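You operate a simulated robot arm through the tools that you are given. There is no shell and no other tool.

You run a simulated robot arm. Do the job below in one go: nothing can be reset, and whatever is moved stays where it is left.

Task
Get the green spool out on the steel table, red slider at about 25, roller block knob at 2.
Fine: the spools are in the table's drawer; shut it again.

Only the result counts: the job must be done as asked and must still hold three seconds after the hand-in. Knocking over, shifting, dropping, spilling or breaking anything else fails it.

Robot
A 6-joint arm with a three-finger gripper, fixed in place. Base frame: the origin is at the foot of the arm, x ahead of it, y to its left, z up. Units: m, degrees, N and s.
Its first joint turns from -166.0 to 166.0 degrees. Payload 4.89 kg.
Tool frame: the origin (TCP) lies between the finger pads and is the grasp point; the fingertips stand 0.03 m ahead of it; z points along the fingers, y is the line along which they close. Largest opening 0.164 m; the body of the gripper starts 0.125 m behind the TCP.
Orientation is that of the tool frame in the base frame, as a unit quaternion [w, x, y, z]. With the fingers straight down and closing along the base's y, the tool's x points along the base's -x, its y along +y and its z along -z.

Tools
- The arm moves only by the tool play_rows. Its argument "steps" is a list of rows, each an object (a shift or turn left out is 0, a gripper value left out holds the last) with "travel": the shift along the tool's x, y, z in m, a list of three; "rot": the turn, a rotation vector about the tool's x, y, z in degrees, a list of three; "gripper": the finger opening in m, from 0 to 0.164. In form: [{"travel": [tx, ty, tz], "rot": [ax, ay, az], "gripper": gripper}, ...]. A call has 1 to 20 rows; each row is the pose to reach, as a shift and turn from the pose commanded when the call began, along the tool's axes at that moment. Each row takes 0.2 s and may step no farther than 0.05 m and 8.6 degrees from the row before; otherwise, or with a gripper value out of range, the whole call is refused. A pose out of reach is approached as far as the arm can. The call stops where the force on the tool passes 40 N (or 10 N more than at its start, if that is more) or the arm is blocked; 0.2 s more then pass. The fingers move at their own pace (about 0.108 m/s each) and stop on an object; they squeeze with about 37 N. The grip force told is the motor's: it shows also when the fingers shut on nothing. Time passes only in rows, and 0.2 s behind the last, so rows that repeat a pose let the fingers close. It gives the time, the measured TCP pose, the force on the tool (base axes), the opening and the grip force at its end, in the units of the frame above (readings bear some noise), with the torque about the TCP (base axes, N m) and any sound that the robot's microphone picked up.
- Cameras (640 x 400 px; columns grow to the right, rows downward): "scene" is fixed at [0.3934, 0.6525, 1.5302]; the picture's right is [-0.79, -0.62, 0.00], its down [-0.40, 0.51, -0.76] and it looks along [0.47, -0.59, -0.65] (base axes); focal length 311 px, centre (320, 200). "wrist" rides on the gripper at [0.076, -0.002, -0.152] in the tool frame; the picture's right is [0.02, 1.00, 0.00], its down [-0.88, 0.02, -0.47] and it looks along [-0.47, 0.01, 0.88] (tool axes); focal length 247 px, centre (320, 200). There is no depth. A picture from a camera that has moved, and an enlarged one, comes with that camera's place and axes in the base frame and with its lens. The place of the scene camera against the robot may be out by one fixed shift of up to 0.012 m in any direction.
- grab_frame(camera): a new picture of that camera. The clock stands still meanwhile.
- slide_trunk(by): slides the trunk up (or, below 0, down) by that many m; the arm rides with it, the base frame stays. It gives what a move gives, with no picture.
- close_up(camera, box): a new picture of the part [left, top, right, bottom] of that camera's present view, enlarged. The clock stands still meanwhile.
- sign_off(): hands the job in; it is judged then, once.

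Places have to be worked out from the pictures, the camera data and where the tool is seen. Open the gripper and draw the arm clear of the work before you hand the job in, unless the task says otherwise.

The tools are called as a command line: name --argument value ..., lists and objects as JSON in quotes. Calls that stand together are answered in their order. play_rows: Moves the arm, as the interface text tells. Its arguments: {"type":"object","properties":{"steps":{"type":"array","items":{"type":"object","properties":{"travel":{"type":"array","items":{"type":"number"}},"rot":{"type":"array","items":{"type":"number"}},"gripper":{"type":"number"}}}}},"required":["steps"]} The other tools are called the same way: slide_trunk (by) slides the trunk up or down; grab_frame (camera) takes a picture; close_up (camera, box) takes an enlarged picture of a part of a camera's view; sign_off () hands the job in.

At the start:

```text
clock: 0.0
tcp_pos: [0.6071, -0.0831, 1.2359]
ee_rot: [0.0, 0.0, 1.0, 0.0]
force: [0.0, 0.0, 0.1]
moment: [0.01, -0.01, 0.0]
finger_gap: 0.164
grasp_force: 0.1
trunk travel left (down, up): [-0.125, 0.265]
```

scene: 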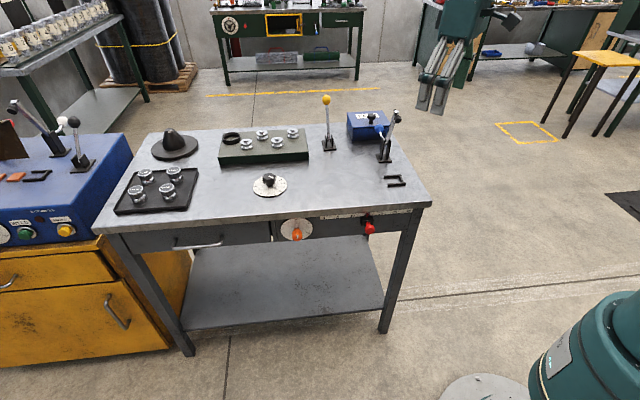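
wrist: 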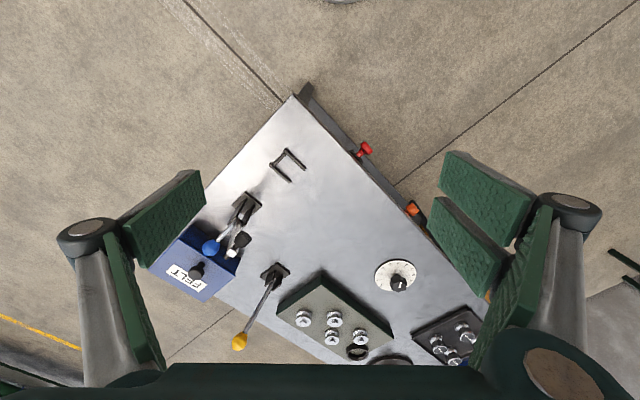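

The pictures show a steel table with a drawer, knobs, a red slider on the front edge and some boxes. I'll enlarge parts of the scene view to read the details.

close_up --camera "scene" --box '[100, 190, 280, 300]'

close_up --camera "scene" --box '[260, 190, 440, 300]'

close_up --camera "scene" --box '[210, 90, 430, 225]'

close_up --camera "scene" --box '[100, 120, 320, 255]'

```text
3.56 times, centred on (190, 245) of scene
camera zoom: at [0.3934, 0.6525, 1.5302], right [-0.79, -0.62, 0.0], down [-0.4, 0.51, -0.76], along [0.47, -0.59, -0.65], focal length 1104 px, centre (782, 40)
```

zoom: 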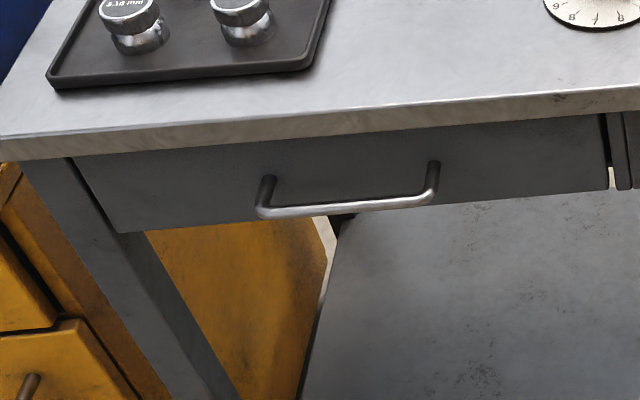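

```text
3.56 times, centred on (350, 245) of scene
camera zoom: at [0.3934, 0.6525, 1.5302], right [-0.79, -0.62, 0.0], down [-0.4, 0.51, -0.76], along [0.47, -0.59, -0.65], focal length 1104 px, centre (213, 40)
```

zoom: 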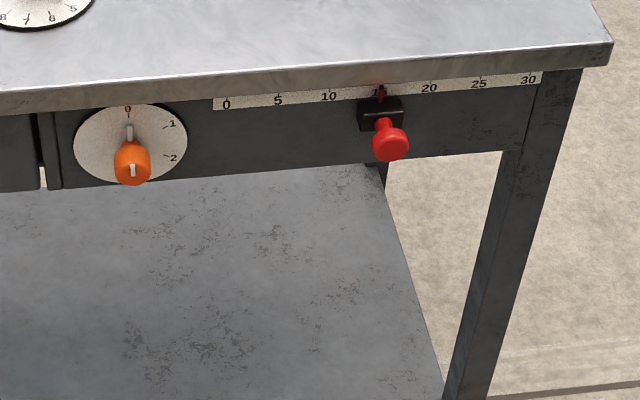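

```text
2.91 times, centred on (320, 158) of scene
camera zoom: at [0.3934, 0.6525, 1.5302], right [-0.79, -0.62, 0.0], down [-0.4, 0.51, -0.76], along [0.47, -0.59, -0.65], focal length 904 px, centre (320, 324)
```

zoom: 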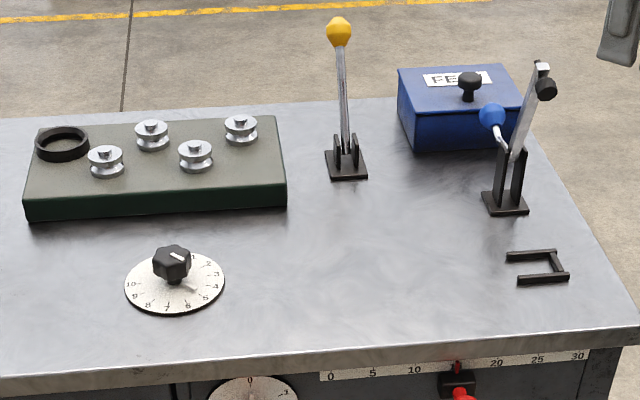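

```text
2.91 times, centred on (210, 188) of scene
camera zoom: at [0.3934, 0.6525, 1.5302], right [-0.79, -0.62, 0.0], down [-0.4, 0.51, -0.76], along [0.47, -0.59, -0.65], focal length 904 px, centre (640, 236)
```

zoom: 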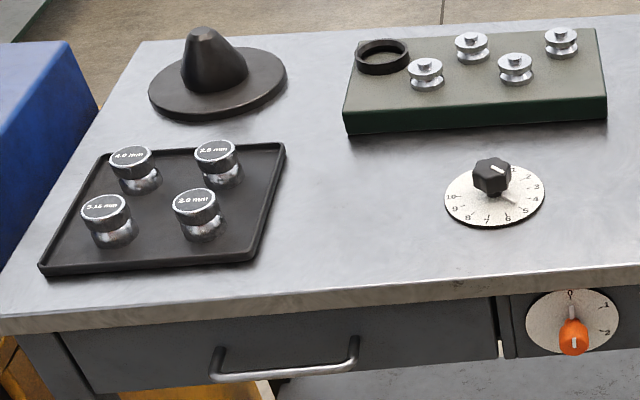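

The table top works out to about z 0.88, with its front edge running diagonally and facing the arm. Before moving I'll use the wrist view to check the dials, the roller block and any labels.

close_up --camera "wrist" --box '[340, 130, 500, 230]'

close_up --camera "wrist" --box '[280, 240, 480, 365]'

close_up --camera "scene" --box '[215, 150, 320, 250]'

```text
4.00 times, centred on (420, 180) of wrist
camera zoom: at [0.5312, -0.0855, 1.3893], right [-0.02, 1.0, 0.0], down [0.88, 0.02, 0.47], along [0.47, 0.01, -0.88], focal length 988 px, centre (-80, 280)
```

zoom: 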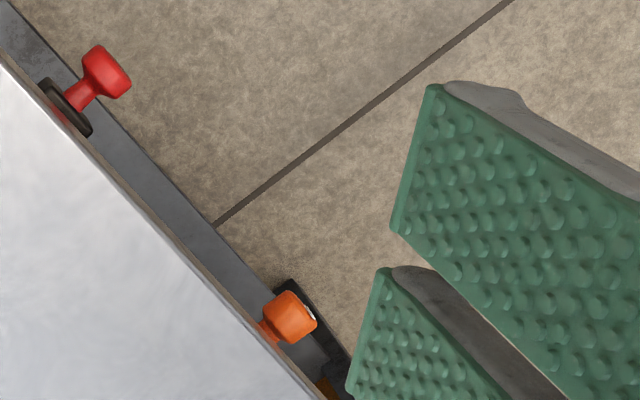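

```text
3.20 times, centred on (380, 302) of wrist
camera zoom: at [0.5312, -0.0855, 1.3893], right [-0.02, 1.0, 0.0], down [0.88, 0.02, 0.47], along [0.47, 0.01, -0.88], focal length 790 px, centre (128, -128)
```

zoom: 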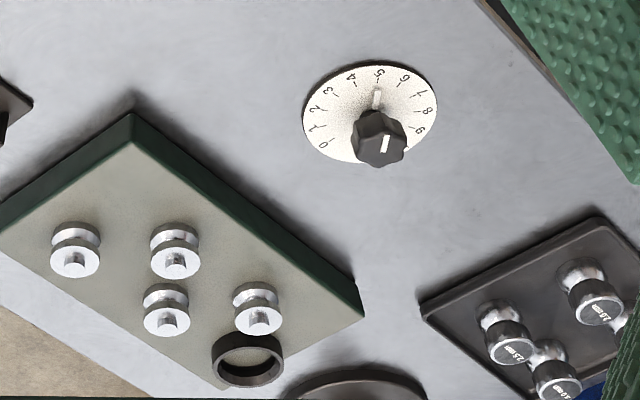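

```text
4.00 times, centred on (268, 200) of scene
camera zoom: at [0.3934, 0.6525, 1.5302], right [-0.79, -0.62, 0.0], down [-0.4, 0.51, -0.76], along [0.47, -0.59, -0.65], focal length 1242 px, centre (530, 200)
```

zoom: 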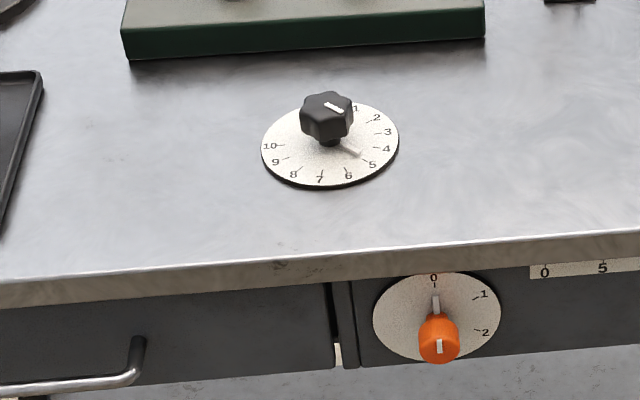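

Two dials could take "2": the black 0–10 dial beside the roller block, now near 5, and the orange 0/1/2 selector on the front. I'll swing the gripper in front of the table with the wrist camera facing it, to see the slider, drawer and any labels.

play_rows --steps '[{"travel": [-0.003, 0.044, 0], "rot": [0, 0, 4.5]}, {"travel": [-0.006, 0.088, 0], "rot": [0, 0, 9]}, {"travel": [-0.009, 0.132, 0], "rot": [0, 0, 13.5]}, {"travel": [-0.012, 0.176, 0], "rot": [0, 0, 18]}, {"travel": [-0.015, 0.22, 0], "rot": [0, 0, 22.5]}, {"travel": [-0.018, 0.264, 0], "rot": [0, 0, 27]}, {"travel": [-0.021, 0.308, 0], "rot": [0, 0, 31.5]}, {"travel": [-0.024, 0.352, 0], "rot": [0, 0, 36]}, {"travel": [-0.027, 0.396, 0], "rot": [0, 0, 40.5]}, {"travel": [-0.03, 0.437, 0], "rot": [0, 0, 45]}]'

grab_frame --camera "wrist"

grab_frame --camera "scene"

```text
clock: 2.2
tcp_pos: [0.6376, 0.3564, 1.2363]
ee_rot: [0.0, 0.383, 0.924, 0.001]
force: [-0.4, -1.8, 1.0]
moment: [0.23, -0.06, -0.02]
finger_gap: 0.164
grasp_force: 0.1
trunk travel left (down, up): [-0.125, 0.265]
```

```text
taken
camera wrist: at [0.583, 0.4083, 1.3876], right [0.69, 0.72, 0.0], down [0.63, -0.61, 0.47], along [0.34, -0.33, -0.88], focal length 247 px, centre (320, 200)
```

wrist: 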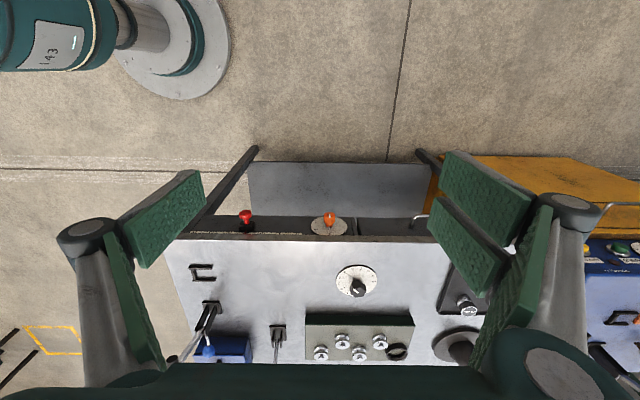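

```text
taken
```

scene: 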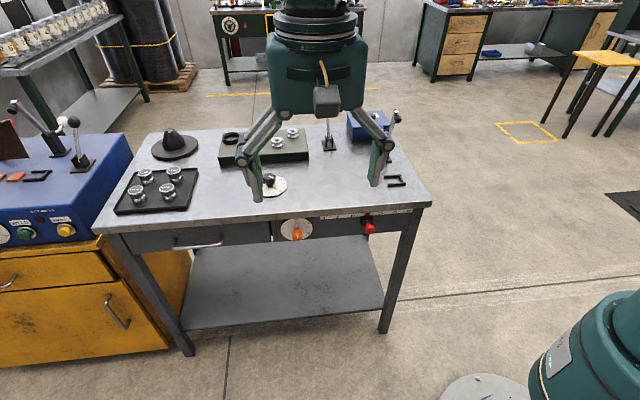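

The wrist camera now looks squarely at the table. I'll enlarge the apron, the dials and the roller block.

close_up --camera "wrist" --box '[200, 195, 440, 305]'

close_up --camera "wrist" --box '[290, 250, 430, 365]'

close_up --camera "wrist" --box '[160, 250, 300, 365]'

```text
2.67 times, centred on (320, 250) of wrist
camera zoom: at [0.583, 0.4083, 1.3876], right [0.69, 0.72, 0.0], down [0.63, -0.61, 0.47], along [0.34, -0.33, -0.88], focal length 659 px, centre (320, 67)
```

zoom: 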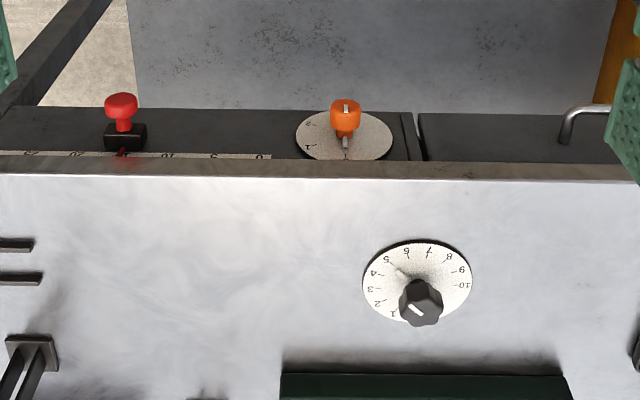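

```text
3.48 times, centred on (360, 308) of wrist
camera zoom: at [0.583, 0.4083, 1.3876], right [0.69, 0.72, 0.0], down [0.63, -0.61, 0.47], along [0.34, -0.33, -0.88], focal length 859 px, centre (181, -174)
```

zoom: 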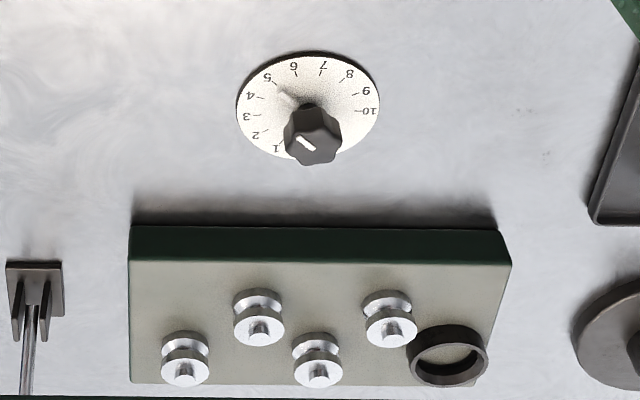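

```text
3.48 times, centred on (230, 308) of wrist
camera zoom: at [0.583, 0.4083, 1.3876], right [0.69, 0.72, 0.0], down [0.63, -0.61, 0.47], along [0.34, -0.33, -0.88], focal length 859 px, centre (633, -174)
```

zoom: 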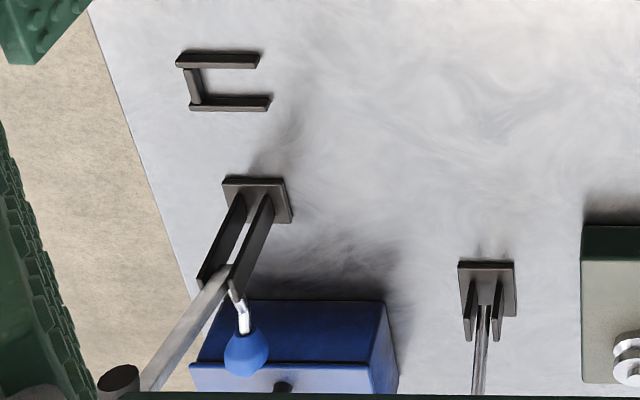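

The dial runs 0 to 10 clockwise, with 0 toward the roller block and the pointer at about 5. I'll move lower in front of the apron and tilt the camera toward it to see the slider and scale straight on.

play_rows --steps '[{"travel": [0, -0.026, 0.034], "rot": [0, -4.3, 0]}, {"travel": [0, -0.051, 0.067], "rot": [0, -8.6, 0]}, {"travel": [0, -0.077, 0.101], "rot": [0, -12.9, 0]}, {"travel": [0, -0.103, 0.135], "rot": [0, -17.1, 0]}, {"travel": [0, -0.129, 0.169], "rot": [0, -21.4, 0]}, {"travel": [0, -0.154, 0.202], "rot": [0, -25.7, 0]}, {"travel": [0, -0.18, 0.236], "rot": [0, -30, 0]}, {"travel": [0, -0.18, 0.236], "rot": [0, -30, 0]}]'

grab_frame --camera "wrist"

```text
clock: 4.0
tcp_pos: [0.5108, 0.229, 0.9989]
ee_rot: [0.239, 0.369, 0.893, -0.099]
force: [0.1, -0.8, -0.2]
moment: [0.01, 0.03, -0.02]
finger_gap: 0.1642
grasp_force: 0.1
trunk travel left (down, up): [-0.125, 0.265]
```

```text
taken
camera wrist: at [0.4094, 0.3273, 1.0938], right [0.69, 0.72, -0.01], down [0.38, -0.36, 0.85], along [0.61, -0.59, -0.53], focal length 247 px, centre (320, 200)
```

wrist: 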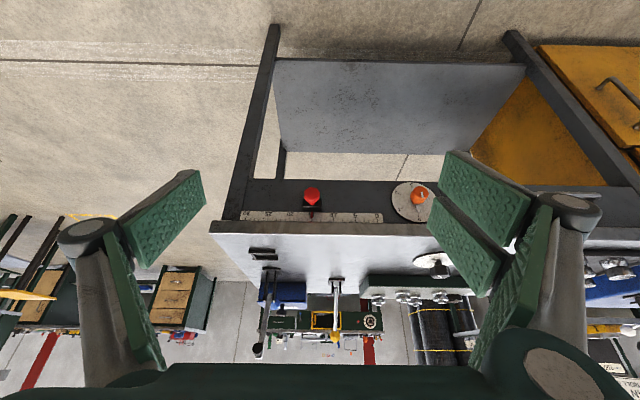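

The apron now faces the camera, upside down in the picture. I'll enlarge the scale and the orange knob.

close_up --camera "wrist" --box '[225, 170, 435, 240]'

close_up --camera "wrist" --box '[280, 175, 360, 225]'

close_up --camera "wrist" --box '[380, 170, 470, 226]'

close_up --camera "wrist" --box '[240, 230, 460, 350]'

```text
3.05 times, centred on (330, 205) of wrist
camera zoom: at [0.4094, 0.3273, 1.0938], right [0.69, 0.72, -0.01], down [0.38, -0.36, 0.85], along [0.61, -0.59, -0.53], focal length 753 px, centre (290, 185)
```

zoom: 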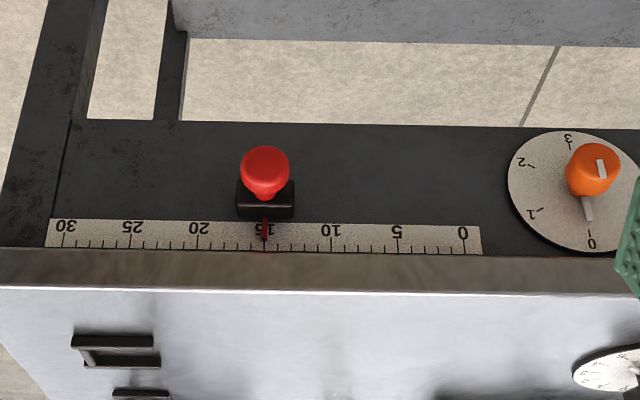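

```text
8.00 times, centred on (320, 200) of wrist
camera zoom: at [0.4094, 0.3273, 1.0938], right [0.69, 0.72, -0.01], down [0.38, -0.36, 0.85], along [0.61, -0.59, -0.53], focal length 1976 px, centre (320, 200)
```

zoom: 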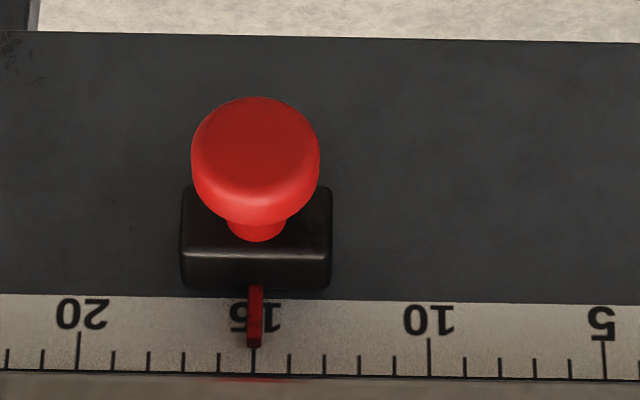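

```text
7.11 times, centred on (425, 198) of wrist
camera zoom: at [0.4094, 0.3273, 1.0938], right [0.69, 0.72, -0.01], down [0.38, -0.36, 0.85], along [0.61, -0.59, -0.53], focal length 1756 px, centre (-427, 214)
```

zoom: 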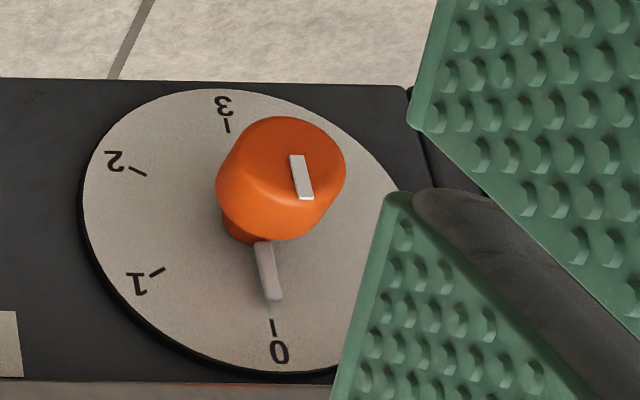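

```text
2.91 times, centred on (350, 290) of wrist
camera zoom: at [0.4094, 0.3273, 1.0938], right [0.69, 0.72, -0.01], down [0.38, -0.36, 0.85], along [0.61, -0.59, -0.53], focal length 718 px, centre (233, -62)
```

zoom: 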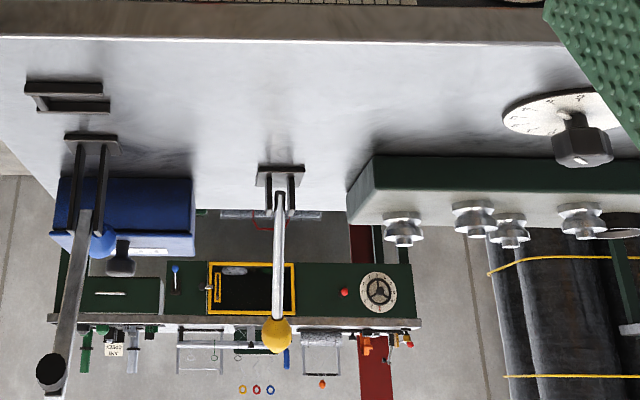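

The slider reads 15 and its red head is about 31 mm wide, near (s 0.512, d 0.455, z 0.84) in table-aligned axes. The orange dial carries 0–3, so the roller block knob must be the black dial next to the block. I'll level the tool and move above the slider head with the gripper at 0.08.

play_rows --steps '[{"travel": [-0.0365, -0.0018, 0.0211], "rot": [0, 5, 0], "gripper": 0.08}, {"travel": [-0.073, -0.0037, 0.0422], "rot": [0, 10, 0]}, {"travel": [-0.1095, -0.0055, 0.0633], "rot": [0, 15, 0]}, {"travel": [-0.146, -0.0073, 0.0843], "rot": [0, 20, 0]}, {"travel": [-0.1825, -0.0092, 0.1054], "rot": [0, 25, 0]}, {"travel": [-0.219, -0.011, 0.1265], "rot": [0, 30, 0]}, {"travel": [-0.219, -0.011, 0.1265], "rot": [0, 30, 0]}]'

grab_frame --camera "wrist"

grab_frame --camera "scene"

```text
clock: 5.6
tcp_pos: [0.6811, 0.0394, 1.0011]
ee_rot: [0.0, 0.383, 0.924, -0.001]
force: [0.9, 0.5, -1.2]
moment: [-0.07, 0.03, 0.01]
finger_gap: 0.0798
grasp_force: 0.1
trunk travel left (down, up): [-0.125, 0.265]
```

```text
taken
camera wrist: at [0.6272, 0.0919, 1.1531], right [0.69, 0.72, 0.0], down [0.64, -0.61, 0.47], along [0.34, -0.33, -0.88], focal length 247 px, centre (320, 200)
```

wrist: 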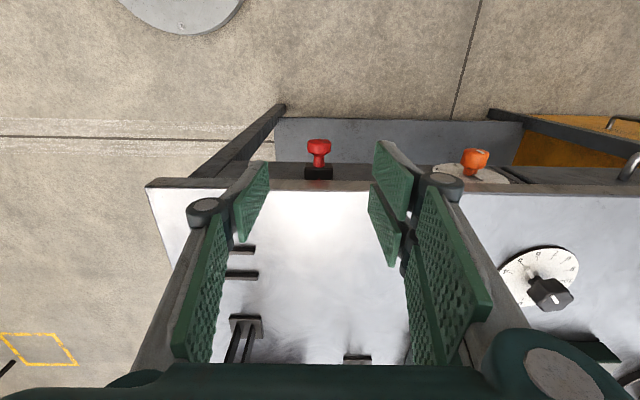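

```text
taken
```

scene: 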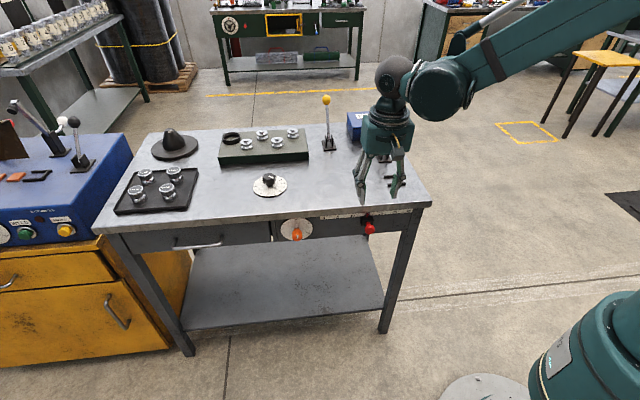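

From straight above, the slider head spans d 0.457–0.481 at s ≈ 0.511, and the table edge is at d ≈ 0.503. I'll lower the open fingers around the head, just in front of that edge.

play_rows --steps '[{"travel": [-0.0143, 0.0015, 0.03]}, {"travel": [-0.0143, 0.0015, 0.075]}, {"travel": [-0.0143, 0.0015, 0.12]}, {"travel": [-0.0143, 0.0015, 0.15]}, {"travel": [-0.0143, 0.0015, 0.163]}, {"travel": [-0.0143, 0.0015, 0.163]}]'

grab_frame --camera "wrist"

close_up --camera "scene" --box '[300, 120, 460, 260]'

```text
clock: 7.0
tcp_pos: [0.6943, 0.0279, 0.8366]
ee_rot: [-0.001, 0.383, 0.924, 0.0]
force: [-0.5, -0.1, 0.2]
moment: [0.0, -0.01, 0.0]
finger_gap: 0.0801
grasp_force: 0.0
trunk travel left (down, up): [-0.125, 0.265]
```

```text
taken
camera wrist: at [0.6382, 0.0818, 0.9901], right [0.69, 0.72, 0.0], down [0.64, -0.61, 0.47], along [0.34, -0.33, -0.88], focal length 247 px, centre (320, 200)
```

wrist: 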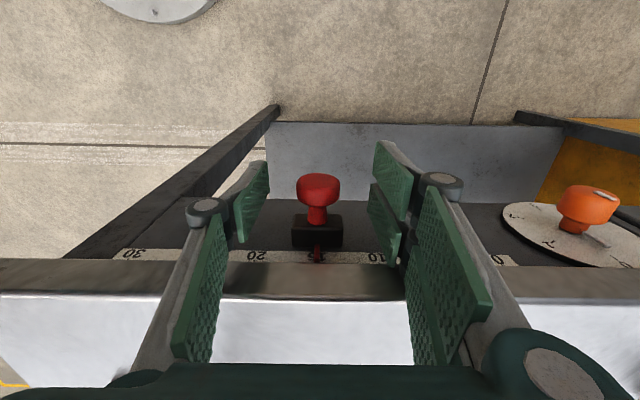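

```text
2.86 times, centred on (380, 190) of scene
camera zoom: at [0.3934, 0.6525, 1.5302], right [-0.79, -0.62, 0.0], down [-0.4, 0.51, -0.76], along [0.47, -0.59, -0.65], focal length 887 px, centre (149, 229)
```

zoom: 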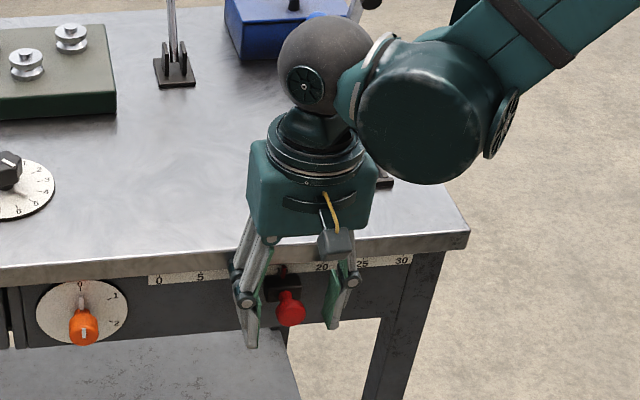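

The head sits centred between the pads. I'll close on it.

play_rows --steps '[{"travel": [0, 0, 0], "gripper": 0.02}, {"travel": [0, 0, 0], "gripper": 0.02}, {"travel": [0, 0, 0], "gripper": 0.02}]'

grab_frame --camera "wrist"

```text
clock: 7.8
tcp_pos: [0.6933, 0.0287, 0.8372]
ee_rot: [0.0, 0.383, 0.924, 0.0]
force: [-0.2, 0.5, -5.3]
moment: [0.38, -0.43, 1.1]
finger_gap: 0.0345
grasp_force: 44.4
trunk travel left (down, up): [-0.125, 0.265]
```

```text
taken
camera wrist: at [0.6384, 0.0819, 0.9902], right [0.69, 0.72, 0.0], down [0.64, -0.61, 0.47], along [0.34, -0.33, -0.88], focal length 247 px, centre (320, 200)
```

wrist: 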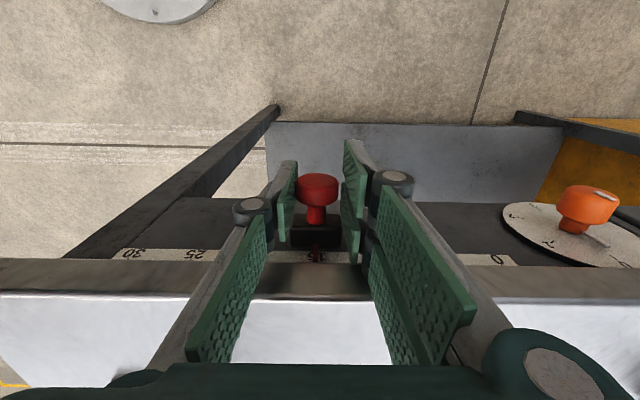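

The grip on the head holds at 34.5 mm. I'll slide it about 0.09 m toward 25 (tool −y) in small steps.

play_rows --steps '[{"travel": [0, -0.01, 0]}, {"travel": [0, -0.025, 0]}, {"travel": [0, -0.04, 0]}, {"travel": [0, -0.055, 0]}, {"travel": [0, -0.07, 0]}, {"travel": [0, -0.082, 0]}, {"travel": [0, -0.089, 0]}, {"travel": [0, -0.089, 0]}]'

grab_frame --camera "wrist"

close_up --camera "scene" --box '[310, 170, 430, 250]'

```text
clock: 9.6
tcp_pos: [0.6283, -0.0319, 0.8358]
ee_rot: [-0.001, 0.384, 0.923, 0.0]
force: [11.0, -11.8, 16.2]
moment: [0.16, 0.04, -0.09]
finger_gap: 0.0304
grasp_force: 44.7
trunk travel left (down, up): [-0.125, 0.265]
```

```text
taken
camera wrist: at [0.5738, 0.0197, 0.9887], right [0.69, 0.72, 0.0], down [0.64, -0.61, 0.47], along [0.34, -0.33, -0.88], focal length 247 px, centre (320, 200)
```

wrist: 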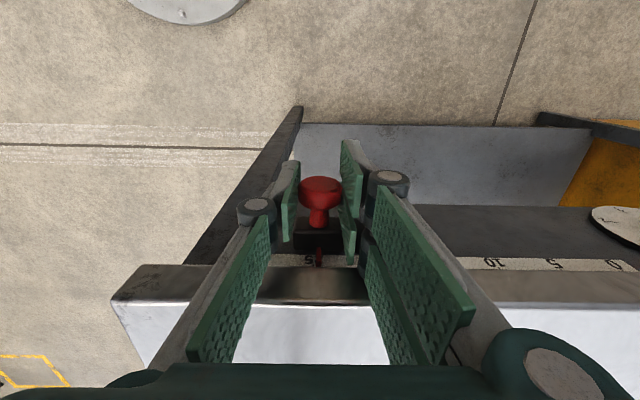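

```text
5.00 times, centred on (370, 210) of scene
camera zoom: at [0.3934, 0.6525, 1.5302], right [-0.79, -0.62, 0.0], down [-0.4, 0.51, -0.76], along [0.47, -0.59, -0.65], focal length 1553 px, centre (70, 150)
```

zoom: 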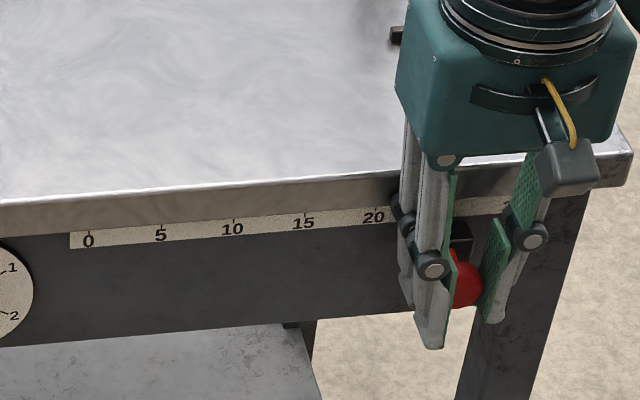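

The slider moved with the hand and some strain shows in the readings. I'll open the fingers to release it and read the scale.

play_rows --steps '[{"travel": [0, -0.089, 0], "gripper": 0.08}, {"travel": [0, 0, 0], "gripper": 0.08}, {"travel": [0, 0, 0], "gripper": 0.08}]'

```text
refused: row 1 steps farther than a row can; nothing moved
```

The shift is counted from the pose at the start of the call, so I should send zero travel. I'll open in place.

play_rows --steps '[{"travel": [0, 0, 0], "gripper": 0.08}, {"travel": [0, 0, 0], "gripper": 0.08}, {"travel": [0, 0, 0], "gripper": 0.08}]'

grab_frame --camera "wrist"

close_up --camera "wrist" --box '[260, 170, 380, 290]'

close_up --camera "scene" --box '[310, 170, 430, 250]'

```text
clock: 10.4
tcp_pos: [0.6303, -0.0335, 0.8368]
ee_rot: [0.0, 0.383, 0.924, 0.0]
force: [0.7, -0.9, 0.2]
moment: [0.01, -0.03, -0.02]
finger_gap: 0.08
grasp_force: 0.0
trunk travel left (down, up): [-0.125, 0.265]
```

```text
taken
camera wrist: at [0.5741, 0.0197, 0.9888], right [0.69, 0.72, 0.0], down [0.64, -0.61, 0.47], along [0.34, -0.33, -0.88], focal length 247 px, centre (320, 200)
```

wrist: 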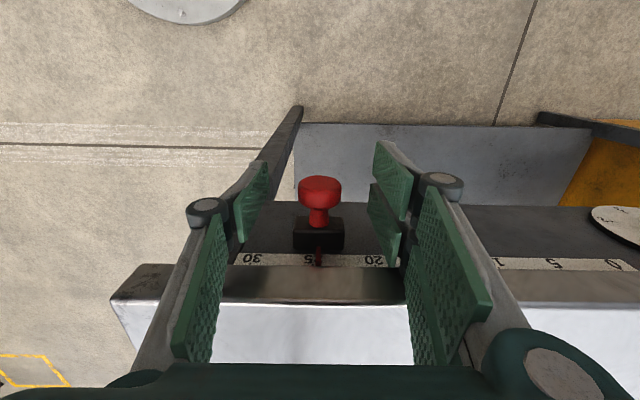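

```text
3.33 times, centred on (320, 230) of wrist
camera zoom: at [0.5741, 0.0197, 0.9888], right [0.69, 0.72, 0.0], down [0.64, -0.61, 0.47], along [0.34, -0.33, -0.88], focal length 823 px, centre (320, 100)
```

zoom: 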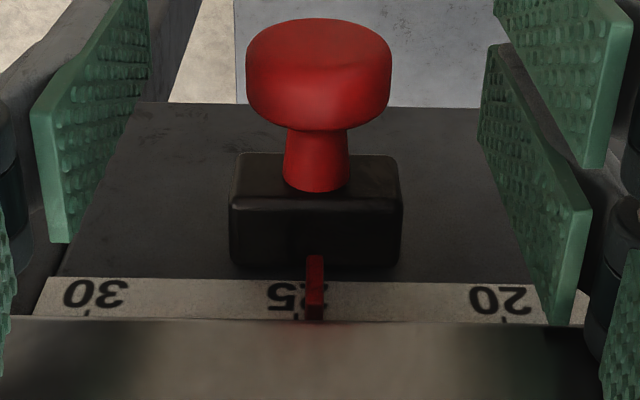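

```text
5.00 times, centred on (370, 210) of scene
camera zoom: at [0.3934, 0.6525, 1.5302], right [-0.79, -0.62, 0.0], down [-0.4, 0.51, -0.76], along [0.47, -0.59, -0.65], focal length 1553 px, centre (70, 150)
```

zoom: 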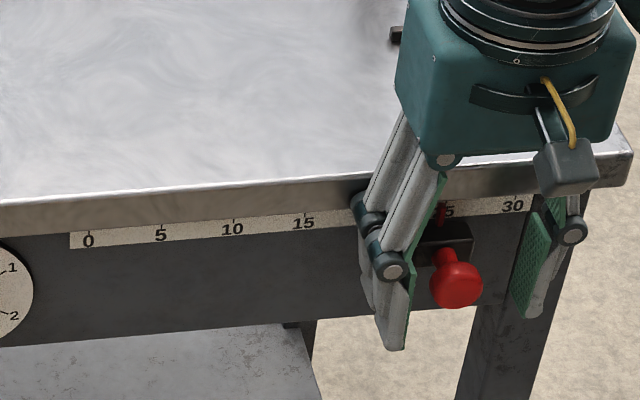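

The marker reads about 24.5 (ticks 30/25/20 at columns 87/295/504, marker at 314). I'll regrip and nudge it another 4 mm.

play_rows --steps '[{"travel": [0, 0, 0], "gripper": 0.02}, {"travel": [0, 0, 0], "gripper": 0.02}, {"travel": [0, 0, 0], "gripper": 0.02}, {"travel": [0, -0.002, 0]}, {"travel": [0, -0.0045, 0]}, {"travel": [0, -0.0045, 0]}, {"travel": [0, -0.0045, 0], "gripper": 0.08}, {"travel": [0, -0.0045, 0], "gripper": 0.08}, {"travel": [0, -0.0045, 0], "gripper": 0.08}]'

close_up --camera "wrist" --box '[260, 170, 380, 290]'

```text
clock: 12.4
tcp_pos: [0.6257, -0.0348, 0.8366]
ee_rot: [0.0, 0.383, 0.924, 0.0]
force: [-0.3, 0.5, 0.3]
moment: [-0.01, 0.01, 0.02]
finger_gap: 0.08
grasp_force: 0.0
trunk travel left (down, up): [-0.125, 0.265]
```

```text
3.33 times, centred on (320, 230) of wrist
camera zoom: at [0.5705, 0.0169, 0.9897], right [0.69, 0.72, 0.0], down [0.64, -0.61, 0.47], along [0.34, -0.33, -0.88], focal length 823 px, centre (320, 100)
```

zoom: 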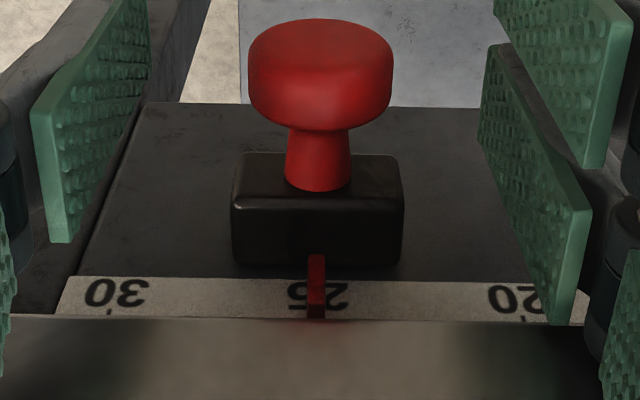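

The marker is now at 25 (30 and 20 ticks at 108 and 523, marker at 316). I'll rise off the slider and swing to a spot in front of the drawer, with the camera tilted at it.

play_rows --steps '[{"travel": [0, 0, -0.045]}, {"travel": [0, 0, -0.09]}, {"travel": [0, 0, -0.135]}, {"travel": [0, 0, -0.175]}, {"travel": [0, 0, -0.213]}, {"travel": [0.033, 0.0345, -0.213], "rot": [0, -2.7, 0]}, {"travel": [0.066, 0.069, -0.213], "rot": [0, -5.4, 0]}, {"travel": [0.1, 0.104, -0.213], "rot": [0, -8.2, 0]}, {"travel": [0.133, 0.138, -0.213], "rot": [0, -10.9, 0]}, {"travel": [0.167, 0.173, -0.213], "rot": [0, -13.6, 0]}, {"travel": [0.2, 0.207, -0.213], "rot": [0, -16.4, 0]}, {"travel": [0.233, 0.242, -0.213], "rot": [0, -19.1, 0]}, {"travel": [0.267, 0.276, -0.213], "rot": [0, -21.8, 0]}, {"travel": [0.3, 0.311, -0.213], "rot": [0, -24.5, 0]}, {"travel": [0.333, 0.345, -0.213], "rot": [0, -27.3, 0]}, {"travel": [0.367, 0.38, -0.213], "rot": [0, -30, 0]}, {"travel": [0.367, 0.38, -0.213], "rot": [0, -30, 0]}]'

grab_frame --camera "wrist"

grab_frame --camera "scene"

```text
clock: 16.0
tcp_pos: [0.6356, 0.4932, 1.0483]
ee_rot: [0.239, 0.37, 0.892, -0.099]
force: [0.5, 0.7, 0.7]
moment: [0.01, 0.07, -0.01]
finger_gap: 0.0798
grasp_force: 0.1
trunk travel left (down, up): [-0.125, 0.265]
```

```text
taken
camera wrist: at [0.5332, 0.5906, 1.1429], right [0.69, 0.72, -0.01], down [0.39, -0.36, 0.85], along [0.61, -0.59, -0.53], focal length 247 px, centre (320, 200)
```

wrist: 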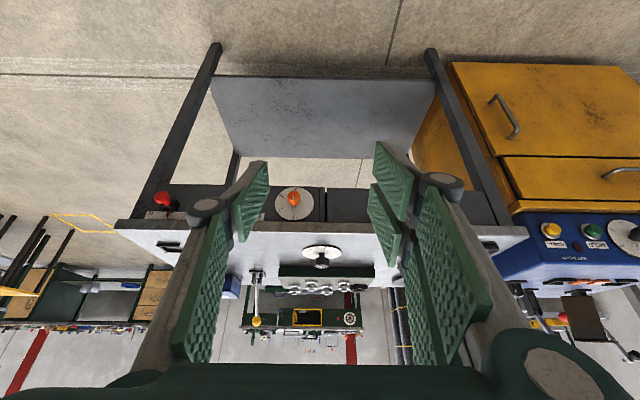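

```text
taken
```

scene: 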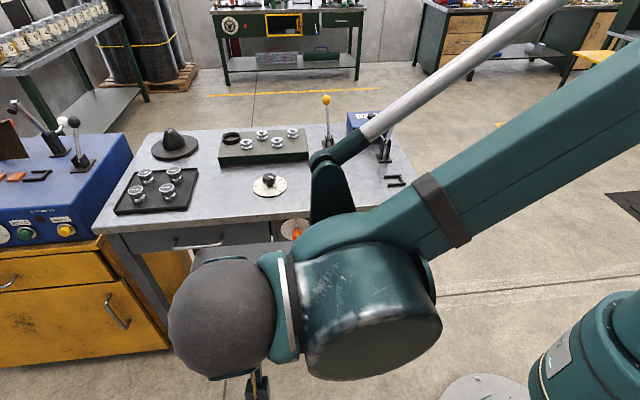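

The finger hides the handle from here. I estimate the handle bar near (1.07, 0.39, 0.82), so I'll turn the tool almost horizontal with vertical closing, and stop about 0.15 m short of it with the camera on the outer side.

play_rows --steps '[{"travel": [-0.0152, 0.0131, 0.0295], "rot": [-5.32, -0.2, 5.43]}, {"travel": [-0.0305, 0.0262, 0.059], "rot": [-10.64, -0.4, 10.86]}, {"travel": [-0.0457, 0.0392, 0.0885], "rot": [-15.96, -0.6, 16.29]}, {"travel": [-0.0609, 0.0523, 0.118], "rot": [-21.28, -0.8, 21.72]}, {"travel": [-0.0762, 0.0654, 0.1475], "rot": [-26.6, -1.0, 27.15]}, {"travel": [-0.0914, 0.0785, 0.1769], "rot": [-31.92, -1.2, 32.58]}, {"travel": [-0.1066, 0.0916, 0.2064], "rot": [-37.24, -1.4, 38.01]}, {"travel": [-0.1218, 0.1046, 0.2359], "rot": [-42.56, -1.6, 43.44]}, {"travel": [-0.1371, 0.1177, 0.2654], "rot": [-47.88, -1.8, 48.87]}, {"travel": [-0.1523, 0.1308, 0.2949], "rot": [-53.2, -2.0, 54.3]}, {"travel": [-0.1523, 0.1308, 0.2949], "rot": [-53.2, -2.0, 54.3]}]'

grab_frame --camera "wrist"

grab_frame --camera "scene"

```text
clock: 18.4
tcp_pos: [0.9254, 0.3855, 0.8698]
ee_rot: [0.406, 0.579, 0.579, 0.406]
force: [-0.3, 0.5, 0.4]
moment: [0.03, 0.01, 0.0]
finger_gap: 0.0797
grasp_force: 0.1
trunk travel left (down, up): [-0.125, 0.265]
```

```text
taken
camera wrist: at [0.7817, 0.4611, 0.9205], right [0.34, 0.02, 0.94], down [-0.44, -0.88, 0.18], along [0.83, -0.47, -0.29], focal length 247 px, centre (320, 200)
```

wrist: 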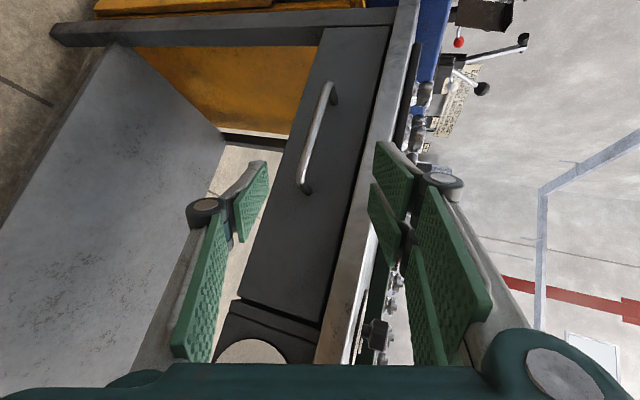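

```text
taken
```

scene: 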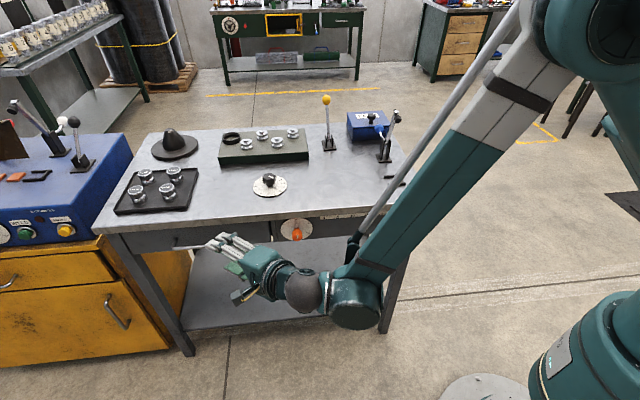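

The handle is clear in the wrist view. I'll enlarge it to pin down its place and standoff.

close_up --camera "wrist" --box '[230, 60, 400, 220]'

close_up --camera "scene" --box '[140, 200, 340, 330]'

```text
2.50 times, centred on (315, 140) of wrist
camera zoom: at [0.7817, 0.4611, 0.9205], right [0.34, 0.02, 0.94], down [-0.44, -0.88, 0.18], along [0.83, -0.47, -0.29], focal length 617 px, centre (332, 350)
```

zoom: 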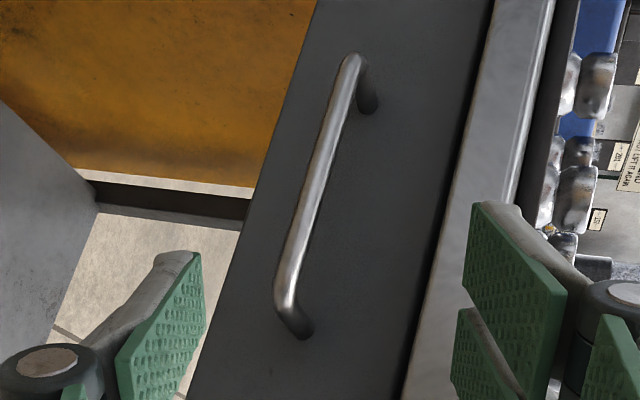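

```text
3.08 times, centred on (240, 265) of scene
camera zoom: at [0.3934, 0.6525, 1.5302], right [-0.79, -0.62, 0.0], down [-0.4, 0.51, -0.76], along [0.47, -0.59, -0.65], focal length 956 px, centre (566, 0)
```

zoom: 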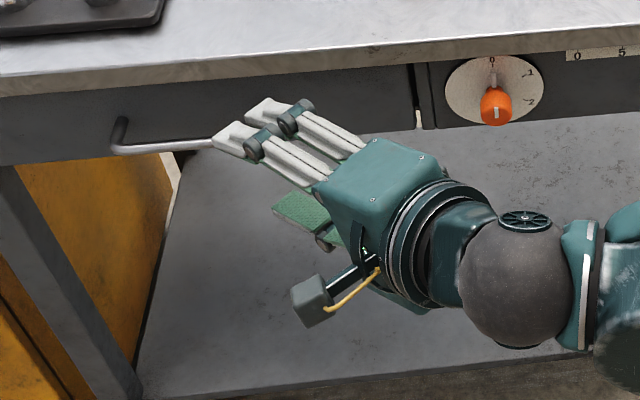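

The bar sits at about d 0.474, z 0.812, from s 0.968 to 1.098, standing roughly 40 mm off the drawer front. I'll narrow the opening and advance most of the way, then check.

play_rows --steps '[{"travel": [0.003, -0.003, 0.03], "gripper": 0.055}, {"travel": [0.006, -0.006, 0.06]}, {"travel": [0.0085, -0.009, 0.085]}, {"travel": [0.0085, -0.009, 0.1]}, {"travel": [0.0085, -0.009, 0.1]}]'

grab_frame --camera "wrist"

close_up --camera "scene" --box '[140, 200, 300, 300]'

```text
clock: 19.6
tcp_pos: [1.0179, 0.3962, 0.8276]
ee_rot: [0.406, 0.579, 0.579, 0.405]
force: [-0.7, -0.1, 0.9]
moment: [-0.01, 0.01, -0.05]
finger_gap: 0.0547
grasp_force: 0.1
trunk travel left (down, up): [-0.125, 0.265]
```

```text
taken
camera wrist: at [0.8728, 0.4725, 0.8792], right [0.34, 0.02, 0.94], down [-0.44, -0.88, 0.18], along [0.83, -0.47, -0.29], focal length 247 px, centre (320, 200)
```

wrist: 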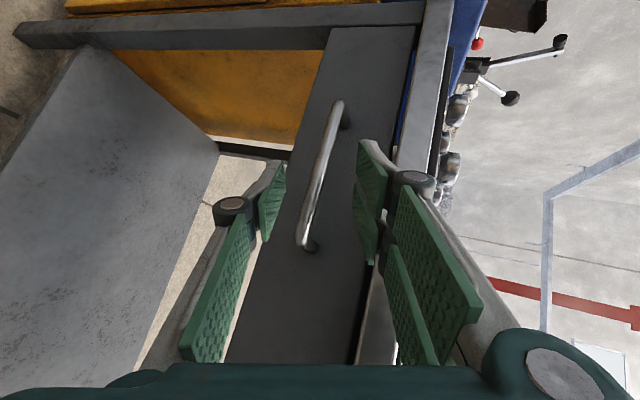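

```text
4.00 times, centred on (220, 250) of scene
camera zoom: at [0.3934, 0.6525, 1.5302], right [-0.79, -0.62, 0.0], down [-0.4, 0.51, -0.76], along [0.47, -0.59, -0.65], focal length 1242 px, centre (720, 0)
```

zoom: 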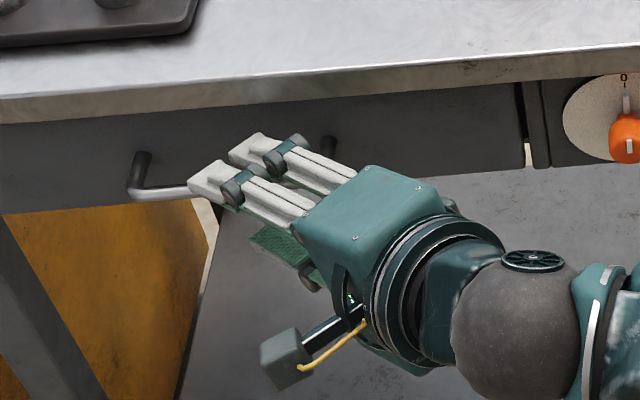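

The bar lies centred between the pads. I'll advance the remaining 44 mm slowly.

play_rows --steps '[{"travel": [0, 0, 0.015]}, {"travel": [0, 0, 0.03]}, {"travel": [0, 0, 0.04]}, {"travel": [0, 0, 0.044]}, {"travel": [0, 0, 0.044]}]'

grab_frame --camera "wrist"

```text
clock: 20.8
tcp_pos: [1.0561, 0.3953, 0.8143]
ee_rot: [0.405, 0.579, 0.579, 0.406]
force: [0.4, -0.6, -0.2]
moment: [-0.03, -0.02, -0.01]
finger_gap: 0.0549
grasp_force: 0.0
trunk travel left (down, up): [-0.125, 0.265]
```

```text
taken
camera wrist: at [0.9129, 0.4714, 0.8639], right [0.34, 0.02, 0.94], down [-0.44, -0.88, 0.18], along [0.83, -0.47, -0.29], focal length 247 px, centre (320, 200)
```

wrist: 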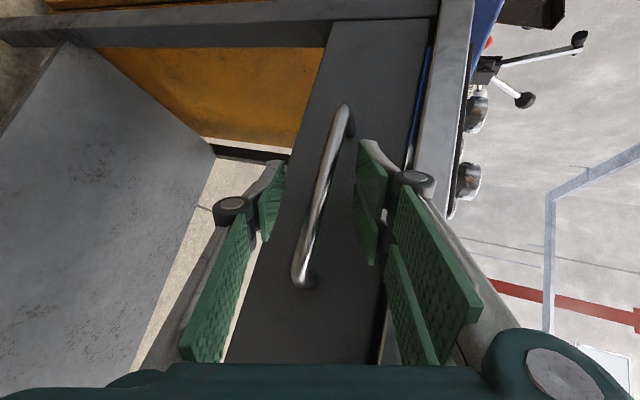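

The bar is between the pads about 8 mm past the TCP. I'll close on it.

play_rows --steps '[{"travel": [0, 0, 0.002], "gripper": 0.0}, {"travel": [0, 0, 0.002]}, {"travel": [0, 0, 0.002]}, {"travel": [0, 0, 0.002]}]'

grab_frame --camera "wrist"

```text
clock: 21.9
tcp_pos: [1.0585, 0.3954, 0.8145]
ee_rot: [0.406, 0.579, 0.578, 0.407]
force: [-1.5, -3.9, 18.3]
moment: [1.41, -1.64, -0.58]
finger_gap: 0.0201
grasp_force: 45.2
trunk travel left (down, up): [-0.125, 0.265]
stopped in row 4: the force on the tool passed its limit at 41 N (the readings are from after the stop); the commanded pose is now the measured one
```

```text
taken
camera wrist: at [0.9143, 0.4713, 0.8659], right [0.34, 0.02, 0.94], down [-0.44, -0.88, 0.18], along [0.83, -0.47, -0.29], focal length 247 px, centre (320, 200)
```

wrist: 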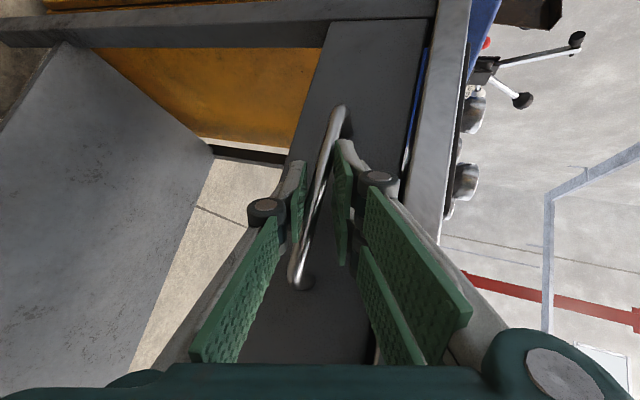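

The grip on the bar holds with a small upward preload. I'll ease that and start pulling the drawer straight out in small steps.

play_rows --steps '[{"travel": [0, 0.002, -0.0007]}, {"travel": [0.0035, 0.0008, -0.004]}, {"travel": [0.0106, -0.0016, -0.0107]}, {"travel": [0.0177, -0.004, -0.0173]}, {"travel": [0.0247, -0.0065, -0.0239]}, {"travel": [0.0354, -0.0101, -0.0339]}, {"travel": [0.046, -0.0137, -0.0439]}, {"travel": [0.0566, -0.0173, -0.0538]}, {"travel": [0.0707, -0.0222, -0.0671]}, {"travel": [0.0707, -0.0222, -0.0671]}]'

grab_frame --camera "wrist"

grab_frame --camera "scene"

```text
clock: 24.1
tcp_pos: [0.9879, 0.466, 0.8153]
ee_rot: [0.406, 0.578, 0.58, 0.406]
force: [9.8, 9.3, -9.1]
moment: [1.37, -1.22, -0.34]
finger_gap: 0.0199
grasp_force: 45.4
trunk travel left (down, up): [-0.125, 0.265]
```

```text
taken
camera wrist: at [0.8441, 0.5415, 0.8664], right [0.34, 0.02, 0.94], down [-0.44, -0.88, 0.18], along [0.83, -0.47, -0.29], focal length 247 px, centre (320, 200)
```

wrist: 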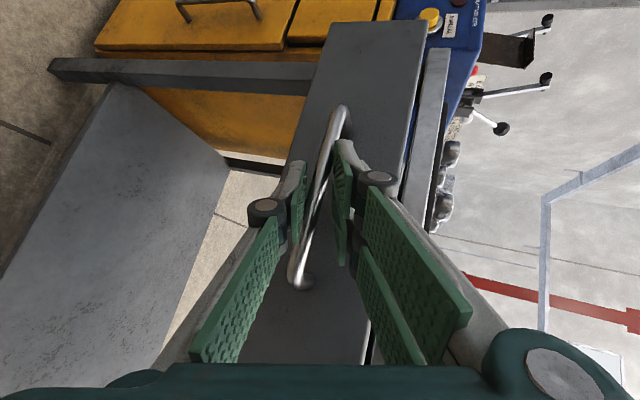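

```text
taken
```

scene: 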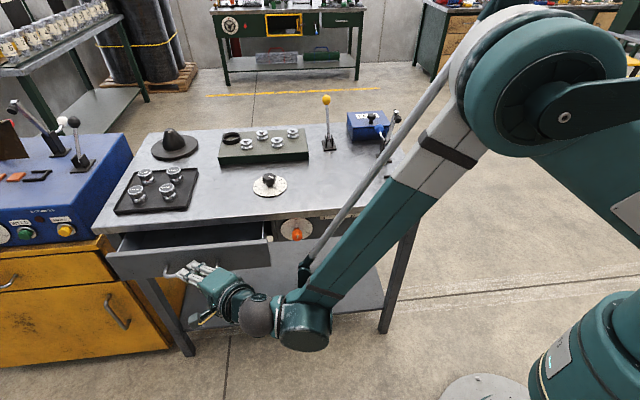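

The drawer has come out about 0.1 m. I'll keep pulling another 0.14 m.

play_rows --steps '[{"travel": [0.0071, -0.0024, -0.0066]}, {"travel": [0.0141, -0.0048, -0.0133]}, {"travel": [0.0247, -0.0085, -0.0233]}, {"travel": [0.0354, -0.0121, -0.0332]}, {"travel": [0.046, -0.0157, -0.0432]}, {"travel": [0.0566, -0.0193, -0.0532]}, {"travel": [0.0672, -0.023, -0.0631]}, {"travel": [0.0778, -0.0266, -0.0731]}, {"travel": [0.0884, -0.0302, -0.0831]}, {"travel": [0.099, -0.0339, -0.0931]}, {"travel": [0.099, -0.0339, -0.0931]}]'

grab_frame --camera "scene"

grab_frame --camera "wrist"

```text
clock: 26.4
tcp_pos: [0.888, 0.5661, 0.815]
ee_rot: [0.406, 0.578, 0.579, 0.406]
force: [-14.4, -15.6, -0.3]
moment: [1.3, -1.26, -0.65]
finger_gap: 0.0196
grasp_force: 44.9
trunk travel left (down, up): [-0.125, 0.265]
```

```text
taken
```

scene: 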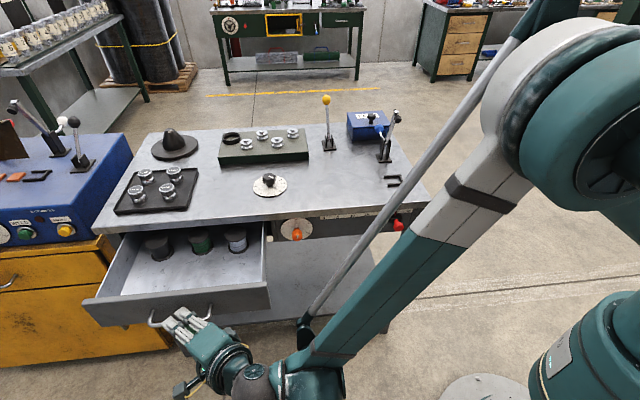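

```text
taken
camera wrist: at [0.7438, 0.6422, 0.8664], right [0.34, 0.02, 0.94], down [-0.44, -0.88, 0.18], along [0.83, -0.47, -0.29], focal length 247 px, centre (320, 200)
```

wrist: 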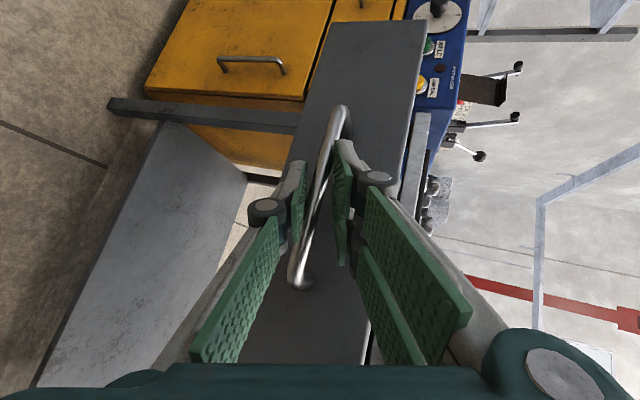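

The drawer shows three spools standing in a row at the back: one dark, one green, one grey. I'll enlarge that part.

close_up --camera "scene" --box '[80, 205, 290, 335]'

close_up --camera "scene" --box '[130, 215, 270, 275]'

```text
3.05 times, centred on (185, 270) of scene
camera zoom: at [0.3934, 0.6525, 1.5302], right [-0.79, -0.62, 0.0], down [-0.4, 0.51, -0.76], along [0.47, -0.59, -0.65], focal length 947 px, centre (731, -13)
```

zoom: 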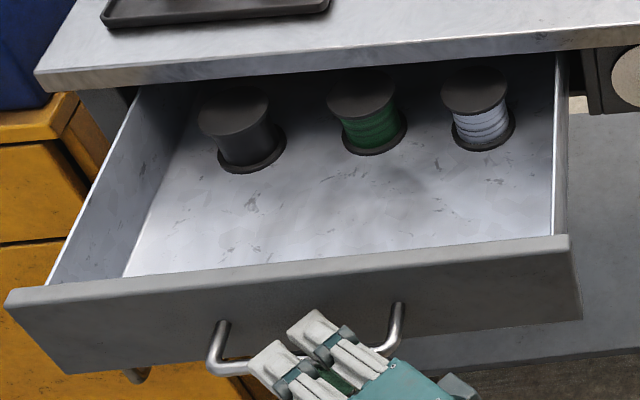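

```text
4.57 times, centred on (200, 245) of scene
camera zoom: at [0.3934, 0.6525, 1.5302], right [-0.79, -0.62, 0.0], down [-0.4, 0.51, -0.76], along [0.47, -0.59, -0.65], focal length 1420 px, centre (869, -6)
```

zoom: 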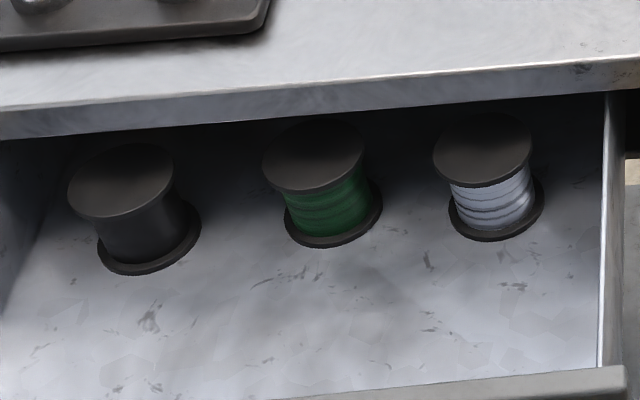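

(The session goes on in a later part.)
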